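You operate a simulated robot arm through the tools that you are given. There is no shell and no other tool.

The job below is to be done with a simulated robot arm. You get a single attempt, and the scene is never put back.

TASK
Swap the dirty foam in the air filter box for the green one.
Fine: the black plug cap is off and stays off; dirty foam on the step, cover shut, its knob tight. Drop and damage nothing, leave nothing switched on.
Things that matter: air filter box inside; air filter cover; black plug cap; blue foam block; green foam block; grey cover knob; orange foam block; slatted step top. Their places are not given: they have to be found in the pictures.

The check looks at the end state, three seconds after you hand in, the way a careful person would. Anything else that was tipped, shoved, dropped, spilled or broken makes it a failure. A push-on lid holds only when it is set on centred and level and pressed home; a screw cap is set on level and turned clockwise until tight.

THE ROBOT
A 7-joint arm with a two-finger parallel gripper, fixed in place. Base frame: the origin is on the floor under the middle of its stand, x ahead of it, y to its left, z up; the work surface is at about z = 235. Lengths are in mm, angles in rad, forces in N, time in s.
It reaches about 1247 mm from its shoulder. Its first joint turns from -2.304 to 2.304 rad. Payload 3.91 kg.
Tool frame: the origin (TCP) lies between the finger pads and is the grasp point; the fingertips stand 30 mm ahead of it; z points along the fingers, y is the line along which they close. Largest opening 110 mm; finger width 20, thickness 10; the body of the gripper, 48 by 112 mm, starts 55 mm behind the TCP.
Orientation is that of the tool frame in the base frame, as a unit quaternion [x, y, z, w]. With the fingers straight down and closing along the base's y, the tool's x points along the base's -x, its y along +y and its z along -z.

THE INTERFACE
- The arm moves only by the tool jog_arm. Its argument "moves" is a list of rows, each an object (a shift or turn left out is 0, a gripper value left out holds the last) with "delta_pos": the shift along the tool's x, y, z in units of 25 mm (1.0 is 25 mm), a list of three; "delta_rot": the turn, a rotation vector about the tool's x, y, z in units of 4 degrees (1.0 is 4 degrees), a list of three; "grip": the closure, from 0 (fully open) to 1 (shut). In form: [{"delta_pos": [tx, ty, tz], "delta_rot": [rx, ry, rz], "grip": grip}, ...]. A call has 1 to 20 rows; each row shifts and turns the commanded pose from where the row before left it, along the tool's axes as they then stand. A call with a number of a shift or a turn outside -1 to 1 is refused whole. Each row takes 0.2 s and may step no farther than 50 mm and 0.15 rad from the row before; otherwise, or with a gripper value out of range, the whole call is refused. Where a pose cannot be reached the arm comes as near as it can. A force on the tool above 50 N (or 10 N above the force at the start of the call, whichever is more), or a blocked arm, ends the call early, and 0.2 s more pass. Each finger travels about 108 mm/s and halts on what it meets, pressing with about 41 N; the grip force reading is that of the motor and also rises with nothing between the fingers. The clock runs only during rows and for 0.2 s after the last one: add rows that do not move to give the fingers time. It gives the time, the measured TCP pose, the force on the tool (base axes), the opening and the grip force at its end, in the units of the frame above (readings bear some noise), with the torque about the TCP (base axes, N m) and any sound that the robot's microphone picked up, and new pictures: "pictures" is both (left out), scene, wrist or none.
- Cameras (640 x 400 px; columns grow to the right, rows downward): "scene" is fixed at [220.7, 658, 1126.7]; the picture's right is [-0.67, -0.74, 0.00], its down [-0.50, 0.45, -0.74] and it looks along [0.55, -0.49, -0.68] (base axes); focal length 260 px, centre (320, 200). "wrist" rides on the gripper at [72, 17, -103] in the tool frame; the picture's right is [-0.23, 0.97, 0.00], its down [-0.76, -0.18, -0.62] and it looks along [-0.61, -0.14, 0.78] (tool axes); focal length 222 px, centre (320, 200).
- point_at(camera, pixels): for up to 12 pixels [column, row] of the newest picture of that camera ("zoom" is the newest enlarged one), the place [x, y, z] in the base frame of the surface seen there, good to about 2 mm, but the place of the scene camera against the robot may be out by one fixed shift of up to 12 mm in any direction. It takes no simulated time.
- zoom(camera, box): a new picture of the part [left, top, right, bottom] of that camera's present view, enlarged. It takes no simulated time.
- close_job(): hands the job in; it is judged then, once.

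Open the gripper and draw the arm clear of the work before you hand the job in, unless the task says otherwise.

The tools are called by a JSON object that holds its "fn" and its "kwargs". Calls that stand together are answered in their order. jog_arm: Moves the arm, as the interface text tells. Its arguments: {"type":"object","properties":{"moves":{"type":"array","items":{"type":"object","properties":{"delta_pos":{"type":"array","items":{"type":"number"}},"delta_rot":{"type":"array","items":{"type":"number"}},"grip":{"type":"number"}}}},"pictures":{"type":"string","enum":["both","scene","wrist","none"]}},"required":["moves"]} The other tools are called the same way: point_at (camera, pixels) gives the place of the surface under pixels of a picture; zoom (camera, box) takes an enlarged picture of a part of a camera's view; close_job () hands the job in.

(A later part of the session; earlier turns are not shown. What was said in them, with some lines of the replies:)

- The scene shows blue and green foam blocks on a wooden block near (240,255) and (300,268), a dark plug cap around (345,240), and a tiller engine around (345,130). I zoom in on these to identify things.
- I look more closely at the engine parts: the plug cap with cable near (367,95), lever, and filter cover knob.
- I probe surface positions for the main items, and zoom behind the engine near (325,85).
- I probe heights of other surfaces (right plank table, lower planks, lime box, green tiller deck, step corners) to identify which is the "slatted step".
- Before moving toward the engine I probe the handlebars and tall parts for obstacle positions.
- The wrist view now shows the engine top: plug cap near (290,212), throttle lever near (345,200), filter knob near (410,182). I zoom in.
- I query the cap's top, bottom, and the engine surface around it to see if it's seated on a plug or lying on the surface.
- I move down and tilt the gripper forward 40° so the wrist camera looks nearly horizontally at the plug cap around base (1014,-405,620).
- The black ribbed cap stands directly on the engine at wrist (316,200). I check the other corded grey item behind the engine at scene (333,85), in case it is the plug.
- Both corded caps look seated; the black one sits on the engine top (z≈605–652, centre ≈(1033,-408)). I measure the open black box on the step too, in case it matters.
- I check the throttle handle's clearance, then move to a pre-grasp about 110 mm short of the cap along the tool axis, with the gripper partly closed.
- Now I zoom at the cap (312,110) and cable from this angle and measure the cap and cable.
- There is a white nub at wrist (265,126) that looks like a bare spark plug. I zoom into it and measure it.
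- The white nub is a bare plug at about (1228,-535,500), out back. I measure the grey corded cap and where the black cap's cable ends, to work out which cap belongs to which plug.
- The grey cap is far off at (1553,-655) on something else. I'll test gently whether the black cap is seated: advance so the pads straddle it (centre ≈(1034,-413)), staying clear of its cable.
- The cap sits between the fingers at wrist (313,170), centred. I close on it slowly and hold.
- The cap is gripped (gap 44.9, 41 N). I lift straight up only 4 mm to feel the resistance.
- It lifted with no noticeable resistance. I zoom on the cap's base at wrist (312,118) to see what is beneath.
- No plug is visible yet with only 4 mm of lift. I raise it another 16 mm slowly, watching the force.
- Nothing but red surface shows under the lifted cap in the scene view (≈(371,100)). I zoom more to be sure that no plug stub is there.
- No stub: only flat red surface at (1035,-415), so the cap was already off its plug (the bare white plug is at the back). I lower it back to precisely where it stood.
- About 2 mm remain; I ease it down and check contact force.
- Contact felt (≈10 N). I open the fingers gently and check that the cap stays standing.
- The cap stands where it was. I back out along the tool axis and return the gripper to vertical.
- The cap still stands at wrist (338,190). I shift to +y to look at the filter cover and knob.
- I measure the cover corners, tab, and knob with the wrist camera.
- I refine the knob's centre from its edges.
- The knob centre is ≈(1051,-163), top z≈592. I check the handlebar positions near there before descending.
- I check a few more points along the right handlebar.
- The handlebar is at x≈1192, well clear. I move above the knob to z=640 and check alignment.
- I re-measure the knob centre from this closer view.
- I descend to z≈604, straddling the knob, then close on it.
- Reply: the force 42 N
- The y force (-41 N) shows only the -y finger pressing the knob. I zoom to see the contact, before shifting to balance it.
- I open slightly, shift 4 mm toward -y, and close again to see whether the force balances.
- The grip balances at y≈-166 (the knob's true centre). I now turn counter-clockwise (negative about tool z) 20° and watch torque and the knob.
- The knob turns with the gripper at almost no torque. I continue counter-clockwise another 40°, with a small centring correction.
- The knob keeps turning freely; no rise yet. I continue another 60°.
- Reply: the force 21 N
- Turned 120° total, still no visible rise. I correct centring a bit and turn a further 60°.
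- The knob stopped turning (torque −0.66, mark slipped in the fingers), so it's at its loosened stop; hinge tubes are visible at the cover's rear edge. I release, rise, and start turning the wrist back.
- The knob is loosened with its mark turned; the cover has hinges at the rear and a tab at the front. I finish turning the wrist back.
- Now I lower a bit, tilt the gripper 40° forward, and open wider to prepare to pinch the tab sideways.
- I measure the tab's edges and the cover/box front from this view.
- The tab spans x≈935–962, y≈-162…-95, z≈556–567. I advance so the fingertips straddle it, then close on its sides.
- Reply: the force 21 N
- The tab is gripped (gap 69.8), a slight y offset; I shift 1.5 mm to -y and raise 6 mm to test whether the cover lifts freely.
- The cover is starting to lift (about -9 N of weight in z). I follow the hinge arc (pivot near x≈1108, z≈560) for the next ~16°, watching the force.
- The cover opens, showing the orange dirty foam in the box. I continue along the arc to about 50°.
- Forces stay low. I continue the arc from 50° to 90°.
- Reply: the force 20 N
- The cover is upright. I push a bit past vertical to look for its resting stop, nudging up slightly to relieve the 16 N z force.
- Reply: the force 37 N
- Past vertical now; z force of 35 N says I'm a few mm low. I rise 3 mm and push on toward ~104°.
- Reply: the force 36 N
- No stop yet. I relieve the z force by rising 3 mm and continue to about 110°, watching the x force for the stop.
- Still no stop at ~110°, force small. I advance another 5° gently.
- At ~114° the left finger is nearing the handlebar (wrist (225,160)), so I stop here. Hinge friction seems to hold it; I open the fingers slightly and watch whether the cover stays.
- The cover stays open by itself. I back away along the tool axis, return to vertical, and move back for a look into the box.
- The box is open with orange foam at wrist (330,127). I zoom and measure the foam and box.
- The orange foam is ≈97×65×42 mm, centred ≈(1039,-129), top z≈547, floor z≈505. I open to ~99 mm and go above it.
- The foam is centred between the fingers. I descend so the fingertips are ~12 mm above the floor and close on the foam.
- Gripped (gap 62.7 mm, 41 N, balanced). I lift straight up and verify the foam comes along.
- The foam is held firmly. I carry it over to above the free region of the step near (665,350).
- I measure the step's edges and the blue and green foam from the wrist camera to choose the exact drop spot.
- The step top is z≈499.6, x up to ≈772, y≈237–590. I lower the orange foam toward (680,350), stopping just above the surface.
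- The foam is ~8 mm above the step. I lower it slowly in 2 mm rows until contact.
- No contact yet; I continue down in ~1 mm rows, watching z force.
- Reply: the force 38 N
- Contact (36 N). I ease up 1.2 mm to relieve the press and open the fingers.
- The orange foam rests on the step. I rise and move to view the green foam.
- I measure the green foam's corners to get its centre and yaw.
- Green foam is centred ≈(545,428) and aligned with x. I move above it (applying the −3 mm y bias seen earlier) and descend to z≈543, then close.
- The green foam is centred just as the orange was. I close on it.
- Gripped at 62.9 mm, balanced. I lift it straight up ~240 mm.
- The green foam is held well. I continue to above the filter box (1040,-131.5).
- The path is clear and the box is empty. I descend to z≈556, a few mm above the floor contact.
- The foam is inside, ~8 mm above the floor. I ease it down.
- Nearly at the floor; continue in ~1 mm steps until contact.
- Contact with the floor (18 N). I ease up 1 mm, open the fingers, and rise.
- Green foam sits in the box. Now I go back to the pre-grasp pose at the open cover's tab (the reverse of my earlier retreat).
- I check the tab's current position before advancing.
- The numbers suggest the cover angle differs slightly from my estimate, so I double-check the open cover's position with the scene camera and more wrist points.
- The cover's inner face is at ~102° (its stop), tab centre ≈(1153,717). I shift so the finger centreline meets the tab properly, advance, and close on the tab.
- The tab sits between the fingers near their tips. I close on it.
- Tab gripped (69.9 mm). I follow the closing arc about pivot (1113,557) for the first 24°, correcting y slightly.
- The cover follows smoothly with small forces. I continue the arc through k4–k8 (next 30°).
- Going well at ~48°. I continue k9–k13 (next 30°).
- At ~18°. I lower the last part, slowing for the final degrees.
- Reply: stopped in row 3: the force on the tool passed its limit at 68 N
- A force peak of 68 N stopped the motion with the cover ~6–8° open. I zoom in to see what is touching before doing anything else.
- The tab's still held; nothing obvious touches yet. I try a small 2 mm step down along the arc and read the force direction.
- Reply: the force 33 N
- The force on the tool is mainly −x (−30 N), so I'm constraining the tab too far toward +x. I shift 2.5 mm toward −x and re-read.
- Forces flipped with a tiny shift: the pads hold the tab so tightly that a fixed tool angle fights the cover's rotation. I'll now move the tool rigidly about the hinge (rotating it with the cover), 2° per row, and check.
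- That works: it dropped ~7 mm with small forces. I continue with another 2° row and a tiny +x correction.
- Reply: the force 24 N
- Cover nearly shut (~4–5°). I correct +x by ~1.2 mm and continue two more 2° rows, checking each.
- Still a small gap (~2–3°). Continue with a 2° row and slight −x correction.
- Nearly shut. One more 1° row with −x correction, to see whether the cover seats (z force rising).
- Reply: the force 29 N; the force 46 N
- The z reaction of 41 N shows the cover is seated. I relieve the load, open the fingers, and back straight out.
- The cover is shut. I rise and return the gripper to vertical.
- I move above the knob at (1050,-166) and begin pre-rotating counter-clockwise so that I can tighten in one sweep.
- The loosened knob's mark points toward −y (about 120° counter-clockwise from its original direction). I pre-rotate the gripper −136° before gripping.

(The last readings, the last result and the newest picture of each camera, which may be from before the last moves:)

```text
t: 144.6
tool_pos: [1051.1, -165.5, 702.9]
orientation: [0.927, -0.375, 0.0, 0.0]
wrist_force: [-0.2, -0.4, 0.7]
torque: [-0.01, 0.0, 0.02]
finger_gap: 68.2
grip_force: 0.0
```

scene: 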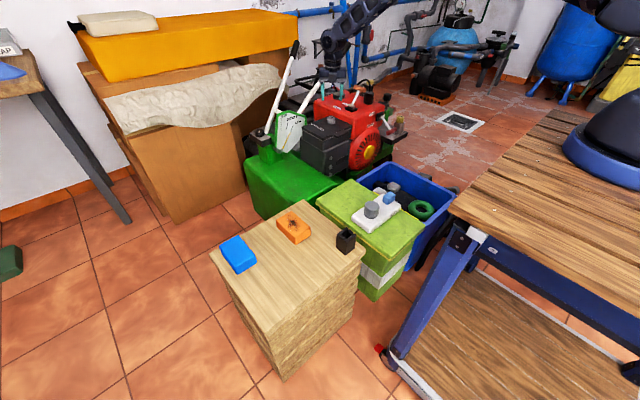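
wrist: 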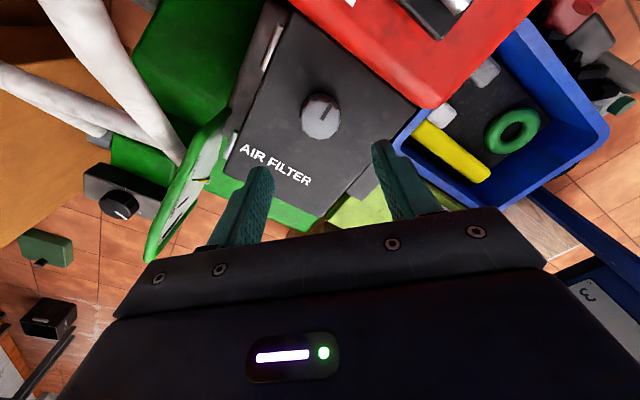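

The mark sits in the gripper frame as it did at first, so a clockwise ~136° turn should restore tightness. I descend and grip the knob.

{"fn": "jog_arm", "kwargs": {"moves": [{"delta_pos": [0, 0, 1]}, {"delta_pos": [0, 0, 1]}, {"delta_pos": [0, 0, 1]}, {"delta_pos": [0, 0, 0.6]}, {"delta_pos": [0, 0, 0.38]}, {}, {"grip": 0.5}, {"grip": 0.6}, {"grip": 0.68}, {"grip": 0.75}, {}, {}]}}

{"fn": "zoom", "kwargs": {"camera": "wrist", "box": [230, 110, 410, 260]}}

```text
t: 147.2
tool_pos: [1050.0, -165.2, 604.4]
orientation: [0.927, -0.374, 0.0, 0.0]
wrist_force: [-1.1, -1.4, 0.3]
torque: [-0.04, 0.03, 0.0]
finger_gap: 40.6
grip_force: 44.7
```

scene: 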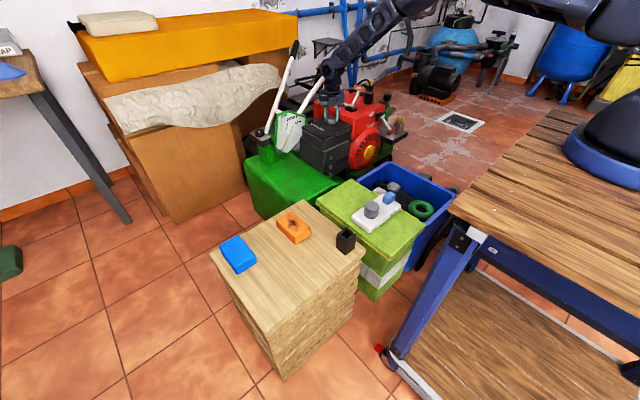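
wrist: 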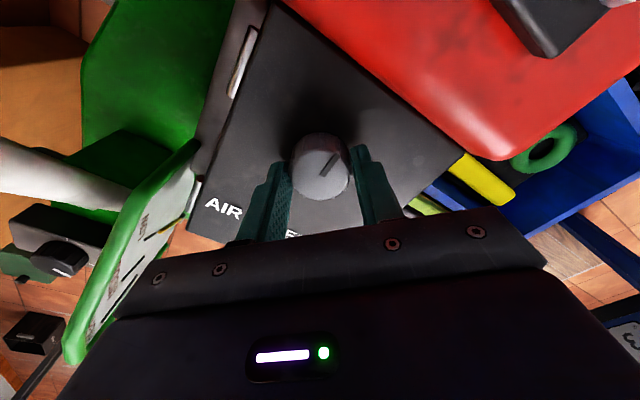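

```text
2.67 times, centred on (320, 185) of wrist
```

zoom: 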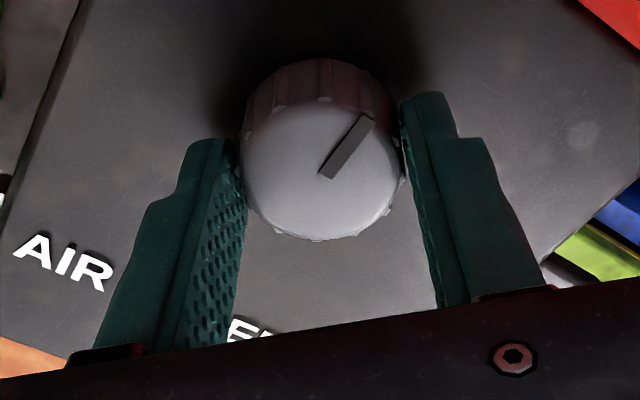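

Gripped with balanced forces. I turn clockwise 80° and check.

{"fn": "jog_arm", "kwargs": {"moves": [{"delta_rot": [0, 0, 1]}, {"delta_rot": [0, 0, 1]}, {"delta_rot": [0, 0, 1]}, {"delta_rot": [0, 0, 1]}, {"delta_rot": [0, 0, 1]}, {"delta_rot": [0, 0, 1]}, {"delta_rot": [0, 0, 1]}, {"delta_rot": [0, 0, 1]}, {"delta_rot": [0, 0, 1]}, {"delta_rot": [0, 0, 1]}, {"delta_rot": [0, 0, 1]}, {"delta_rot": [0, 0, 1]}, {"delta_rot": [0, 0, 1]}, {"delta_rot": [0, 0, 1]}, {"delta_rot": [0, 0, 1]}, {"delta_rot": [0, 0, 1]}, {"delta_rot": [0, 0, 1]}, {"delta_rot": [0, 0, 1]}, {"delta_rot": [0, 0, 1]}, {"delta_rot": [0, 0, 1]}], "pictures": "wrist"}}

{"fn": "zoom", "kwargs": {"camera": "wrist", "box": [230, 110, 410, 260]}}

```text
t: 151.4
tool_pos: [1049.6, -165.7, 604.0]
orientation: [-0.468, 0.884, 0.001, 0.0]
wrist_force: [2.0, -17.4, 7.1]
torque: [-0.54, 0.01, 0.0]
finger_gap: 40.8
grip_force: 45.0
```

wrist: 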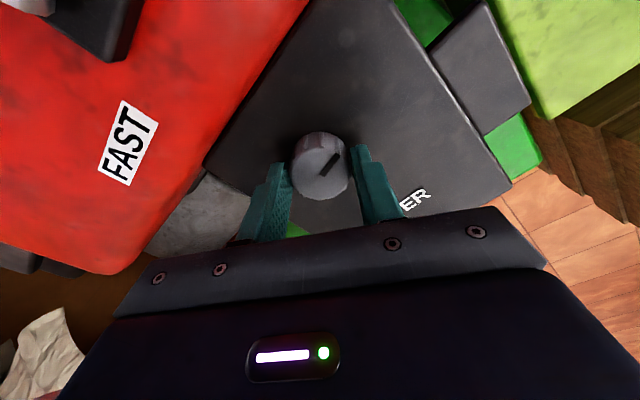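

```text
2.67 times, centred on (320, 185) of wrist
```

zoom: 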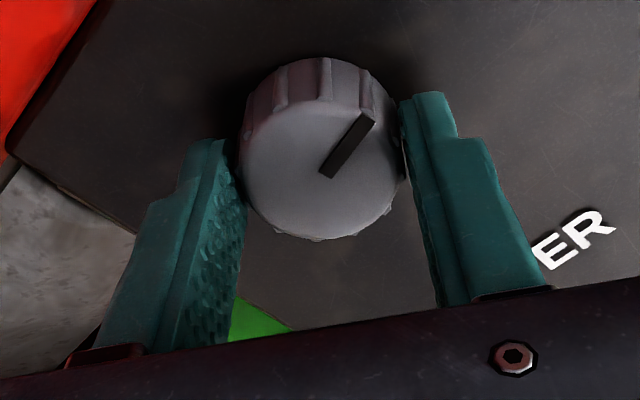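

The knob follows. I correct the y offset and turn another 36°.

{"fn": "jog_arm", "kwargs": {"moves": [{"delta_pos": [0.043, -0.029, 0], "delta_rot": [0, 0, 1]}, {"delta_rot": [0, 0, 1]}, {"delta_rot": [0, 0, 1]}, {"delta_rot": [0, 0, 1]}, {"delta_rot": [0, 0, 1]}, {"delta_rot": [0, 0, 1]}, {"delta_rot": [0, 0, 1]}, {"delta_rot": [0, 0, 1]}, {"delta_rot": [0, 0, 1]}, {}], "pictures": "wrist"}}

{"fn": "zoom", "kwargs": {"camera": "wrist", "box": [230, 110, 410, 260]}}

```text
t: 153.6
tool_pos: [1049.5, -166.7, 604.3]
orientation: [-0.173, 0.985, 0.001, -0.001]
wrist_force: [-5.0, 9.6, 11.5]
torque: [0.34, -0.02, 0.03]
finger_gap: 40.5
grip_force: 44.7
```

wrist: 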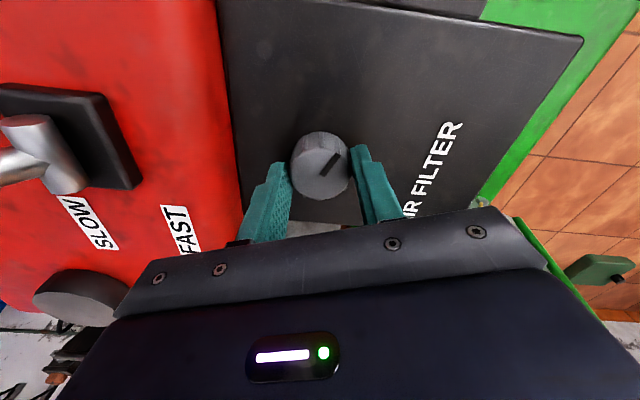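

```text
2.67 times, centred on (320, 185) of wrist
```

zoom: 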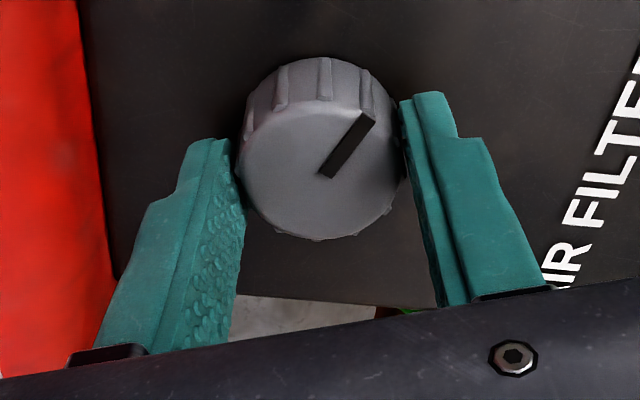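

The mark is now about at its original direction. I keep turning clockwise, feeling for the stop.

{"fn": "jog_arm", "kwargs": {"moves": [{"delta_rot": [0, 0, 1]}, {"delta_rot": [0, 0, 1]}, {}], "pictures": "none"}}

{"fn": "jog_arm", "kwargs": {"moves": [{"delta_rot": [0, 0, 1]}, {"delta_rot": [0, 0, 1]}, {}], "pictures": "wrist"}}

{"fn": "zoom", "kwargs": {"camera": "wrist", "box": [230, 110, 410, 260]}}

```text
t: 154.4
tool_pos: [1048.2, -166.0, 603.0]
orientation: [-0.104, 0.995, 0.0, 0.0]
wrist_force: [-9.4, 13.6, 12.0]
torque: [0.46, 0.41, 0.6]
finger_gap: 40.7
grip_force: 45.0
```

```text
t: 155.2
tool_pos: [1050.6, -165.5, 603.2]
orientation: [-0.035, 0.999, 0.0, 0.001]
wrist_force: [-7.1, 15.5, 4.5]
torque: [0.41, 0.22, 0.55]
finger_gap: 40.0
grip_force: 45.0
```

wrist: 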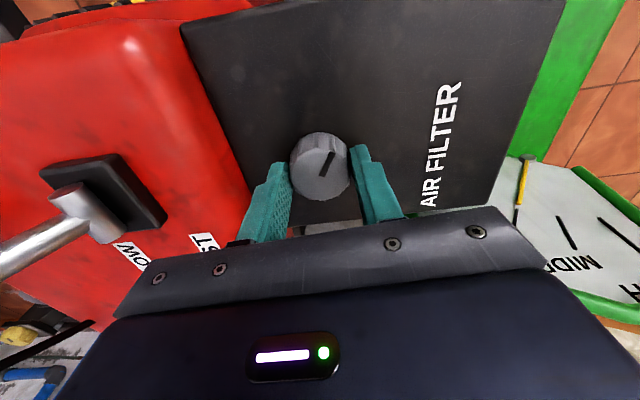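

```text
2.67 times, centred on (320, 185) of wrist
```

zoom: 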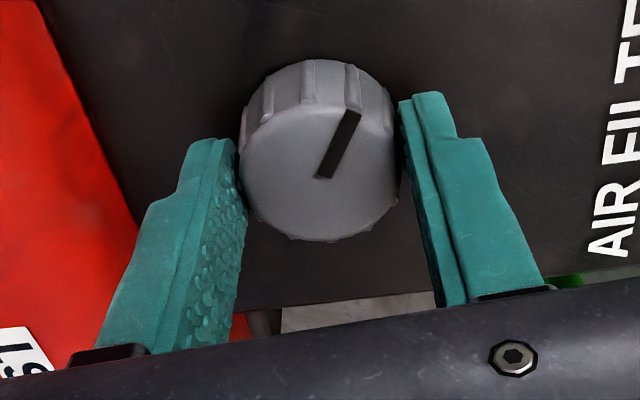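

Torque rose to ~0.6 N·m and the mark started slipping in the fingers: the knob is at its tight stop. I turn a last 12° to make sure.

{"fn": "jog_arm", "kwargs": {"moves": [{"delta_rot": [0, 0, 1]}, {"delta_rot": [0, 0, 1]}, {"delta_rot": [0, 0, 1]}, {}], "pictures": "wrist"}}

{"fn": "zoom", "kwargs": {"camera": "wrist", "box": [230, 110, 410, 260]}}

```text
t: 156.2
tool_pos: [1050.3, -165.7, 603.9]
orientation: [0.07, 0.998, 0.001, 0.001]
wrist_force: [-3.0, 19.6, 2.9]
torque: [0.68, 0.1, 0.64]
finger_gap: 40.7
grip_force: 45.3
```

wrist: 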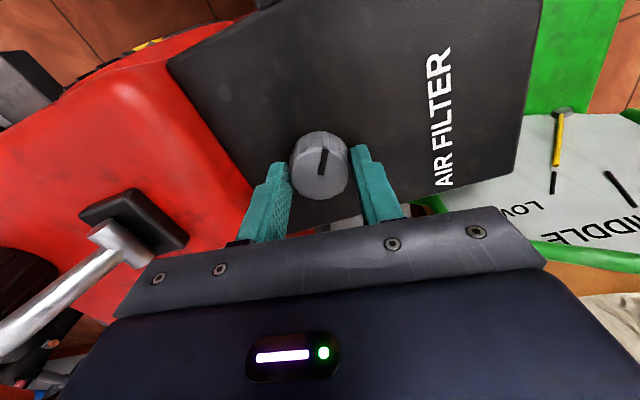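

```text
2.67 times, centred on (320, 185) of wrist
```

zoom: 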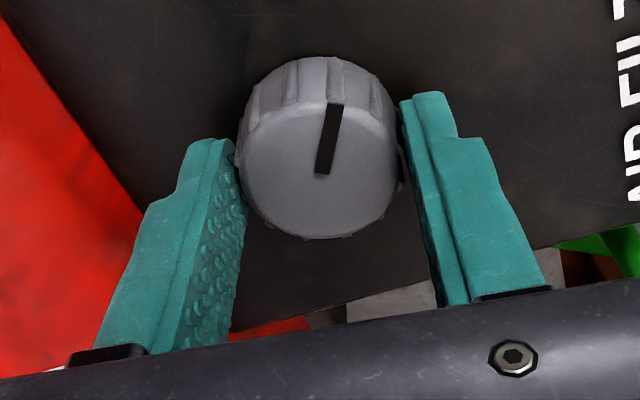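

The knob is firmly at its stop. I open the fingers and rise straight up.

{"fn": "jog_arm", "kwargs": {"moves": [{"grip": 0.55}, {"grip": 0.42}, {"grip": 0.36}, {}, {"delta_pos": [0, 0, -0.8]}, {"delta_pos": [0, 0, -1]}, {"delta_pos": [0, 0, -1]}, {"delta_pos": [0, 0, -1]}, {"delta_pos": [0, 0, -1]}, {"delta_rot": [0, 0, -1]}, {"delta_rot": [0, 0, -1]}, {}]}}

{"fn": "zoom", "kwargs": {"camera": "scene", "box": [290, 80, 390, 155]}}

{"fn": "zoom", "kwargs": {"camera": "wrist", "box": [200, 40, 440, 220]}}

```text
t: 158.8
tool_pos: [1049.4, -165.6, 724.7]
orientation: [0.0, 1.0, 0.001, 0.0]
wrist_force: [-0.3, -0.4, 0.3]
torque: [0.03, -0.01, 0.0]
finger_gap: 70.3
grip_force: 0.1
```

scene: 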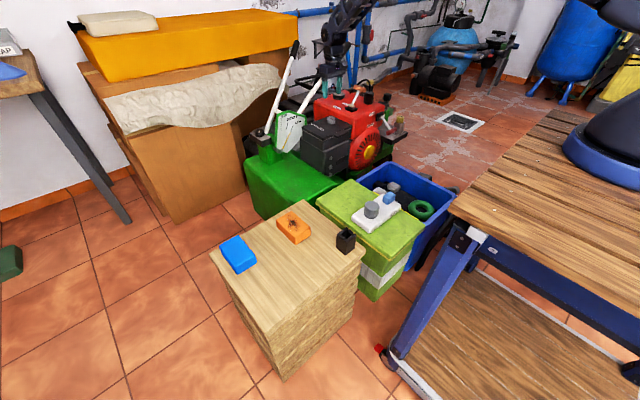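
wrist: 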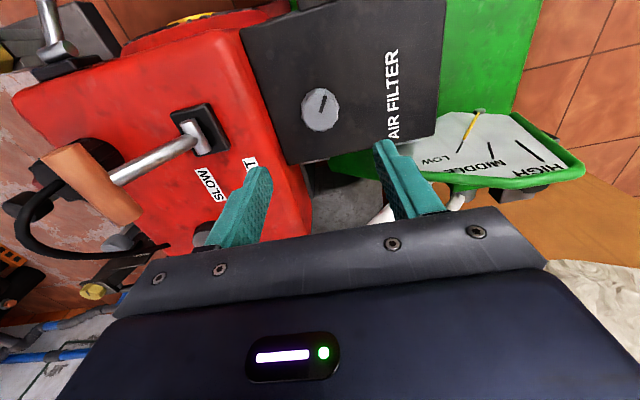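

```text
5.33 times, centred on (340, 118) of scene
```

zoom: 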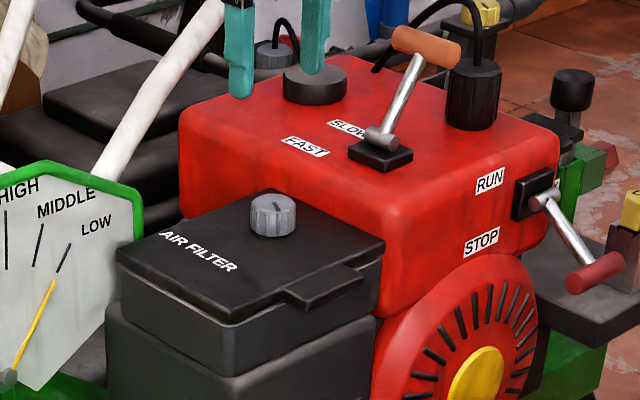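

```text
2.22 times, centred on (320, 130) of wrist
```

zoom: 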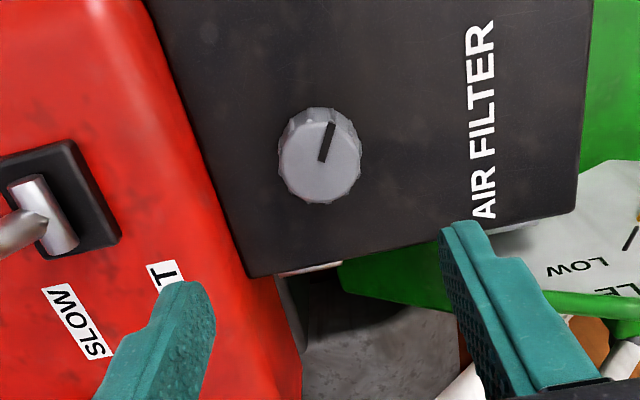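

Knob mark is back at its original direction and the cover looks shut. I verify the cover's level against its original height (567–568) and look at the plug cap.

{"fn": "point_at", "kwargs": {"camera": "wrist", "pixels": [[255, 40], [420, 20], [300, 150], [420, 120], [350, 60], [280, 90], [360, 130]]}}

{"fn": "zoom", "kwargs": {"camera": "scene", "box": [340, 75, 400, 115]}}

{"fn": "zoom", "kwargs": {"camera": "scene", "box": [200, 190, 380, 310]}}

```text
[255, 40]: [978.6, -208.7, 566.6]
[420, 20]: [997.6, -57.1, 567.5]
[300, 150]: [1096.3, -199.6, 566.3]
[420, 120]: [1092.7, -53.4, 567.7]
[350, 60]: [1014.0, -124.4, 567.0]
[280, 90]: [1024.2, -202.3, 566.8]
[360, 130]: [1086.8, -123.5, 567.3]
```

```text
10.00 times, centred on (370, 95) of scene
```

zoom: 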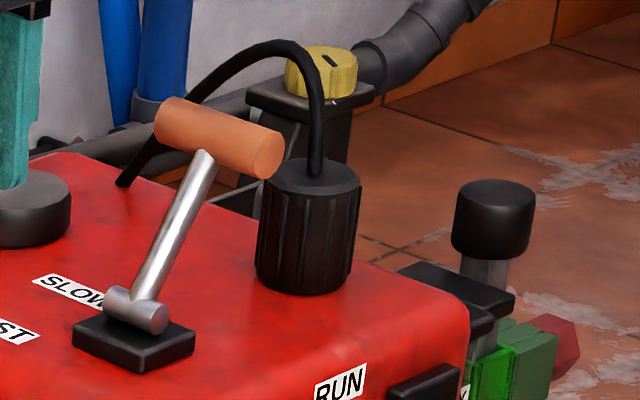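

```text
3.33 times, centred on (290, 250) of scene
```

zoom: 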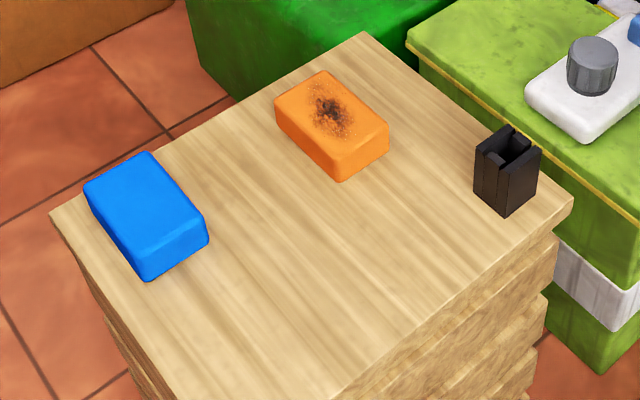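

All is well: cover level at z≈567, plug cap standing off its plug, orange foam on the step, knob tight. I withdraw the arm up and back with the gripper open.

{"fn": "jog_arm", "kwargs": {"moves": [{"delta_pos": [0, 0, -1]}, {"delta_pos": [0, 0, -1]}, {"delta_pos": [0, 0, -1]}, {"delta_pos": [0, 0, -1]}, {"delta_pos": [0.5, 0, -1]}, {"delta_pos": [1, 0, -0.6], "grip": 0.1}, {"delta_pos": [1, 0, 0]}, {"delta_pos": [1, 0, 0]}, {"delta_pos": [1, 0, 0]}, {"delta_pos": [1, 0, 0]}, {"delta_pos": [1, 0, 0]}, {"delta_pos": [1, 0, 0]}, {"delta_pos": [1, 0, 0]}, {"delta_pos": [1, 0, 0]}, {"delta_pos": [1, 0, 0]}, {"delta_pos": [1, 0, 0]}, {"delta_pos": [1, 0, 0], "grip": 0}, {"delta_pos": [1, 0, 0]}, {}, {}]}}

{"fn": "zoom", "kwargs": {"camera": "scene", "box": [240, 60, 420, 190]}}

```text
t: 163.0
tool_pos: [711.5, -166.7, 864.1]
orientation: [0.001, 1.0, 0.0, -0.001]
wrist_force: [0.0, 0.5, -0.7]
torque: [0.02, -0.01, -0.03]
finger_gap: 110.2
grip_force: 0.1
```

scene: 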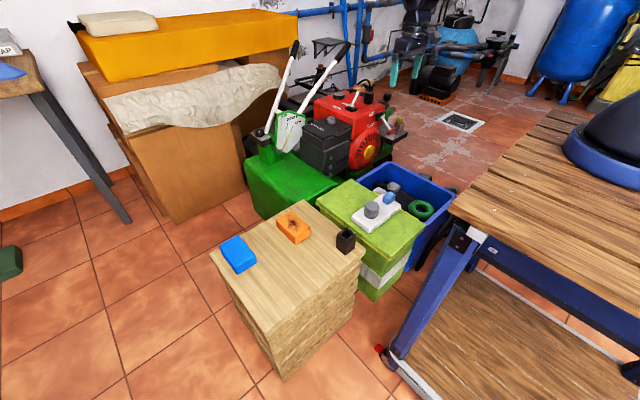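
wrist: 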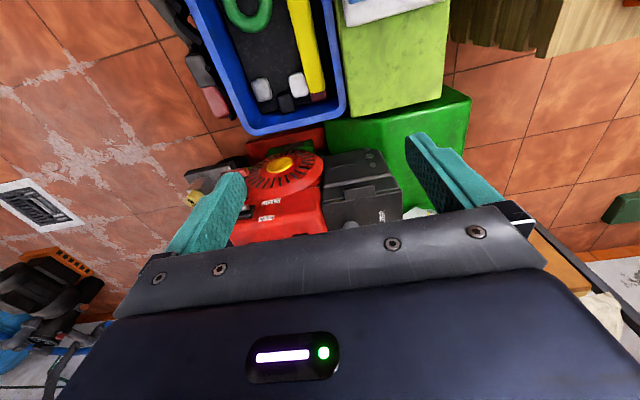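

```text
3.08 times, centred on (330, 125) of scene
```

zoom: 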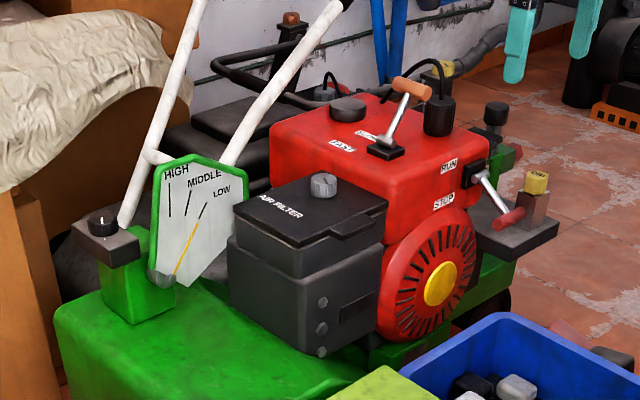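

The final views show the cover shut with the knob tight and the dirty orange foam on the step. The green foam is in the box, the black plug cap is still off its plug, the lever is at STOP, and the arm is clear with the gripper open. I hand the job in.

{"fn": "close_job", "kwargs": {}}

```text
The job is handed in.
```

I swapped the foam. The green block is now in the air filter box, and the dirty orange one is on the slatted step beside the blue block. I've handed the job in, but no verdict has come back yet.

- **Cover and knob:** the cover is shut, and its top is level at the height it had at the start. The knob is turned clockwise to its stop, and its mark points the way it did before I loosened it.
- **Plug cap:** it was already off when I started. I lifted it about 20 mm to check, found only bare engine surface under it, and set it back in the same place. There is a bare white plug at the back of the engine.
- **One hiccup:** while I was closing the cover, the force briefly reached 68 N and stopped the arm at about 10° open. The grip was fighting the hinge; I turned the gripper with the cover and it closed normally. I saw no damage.
- **Everything else:** I didn't touch any switches, and the lever points to STOP. The arm is clear with its gripper open.
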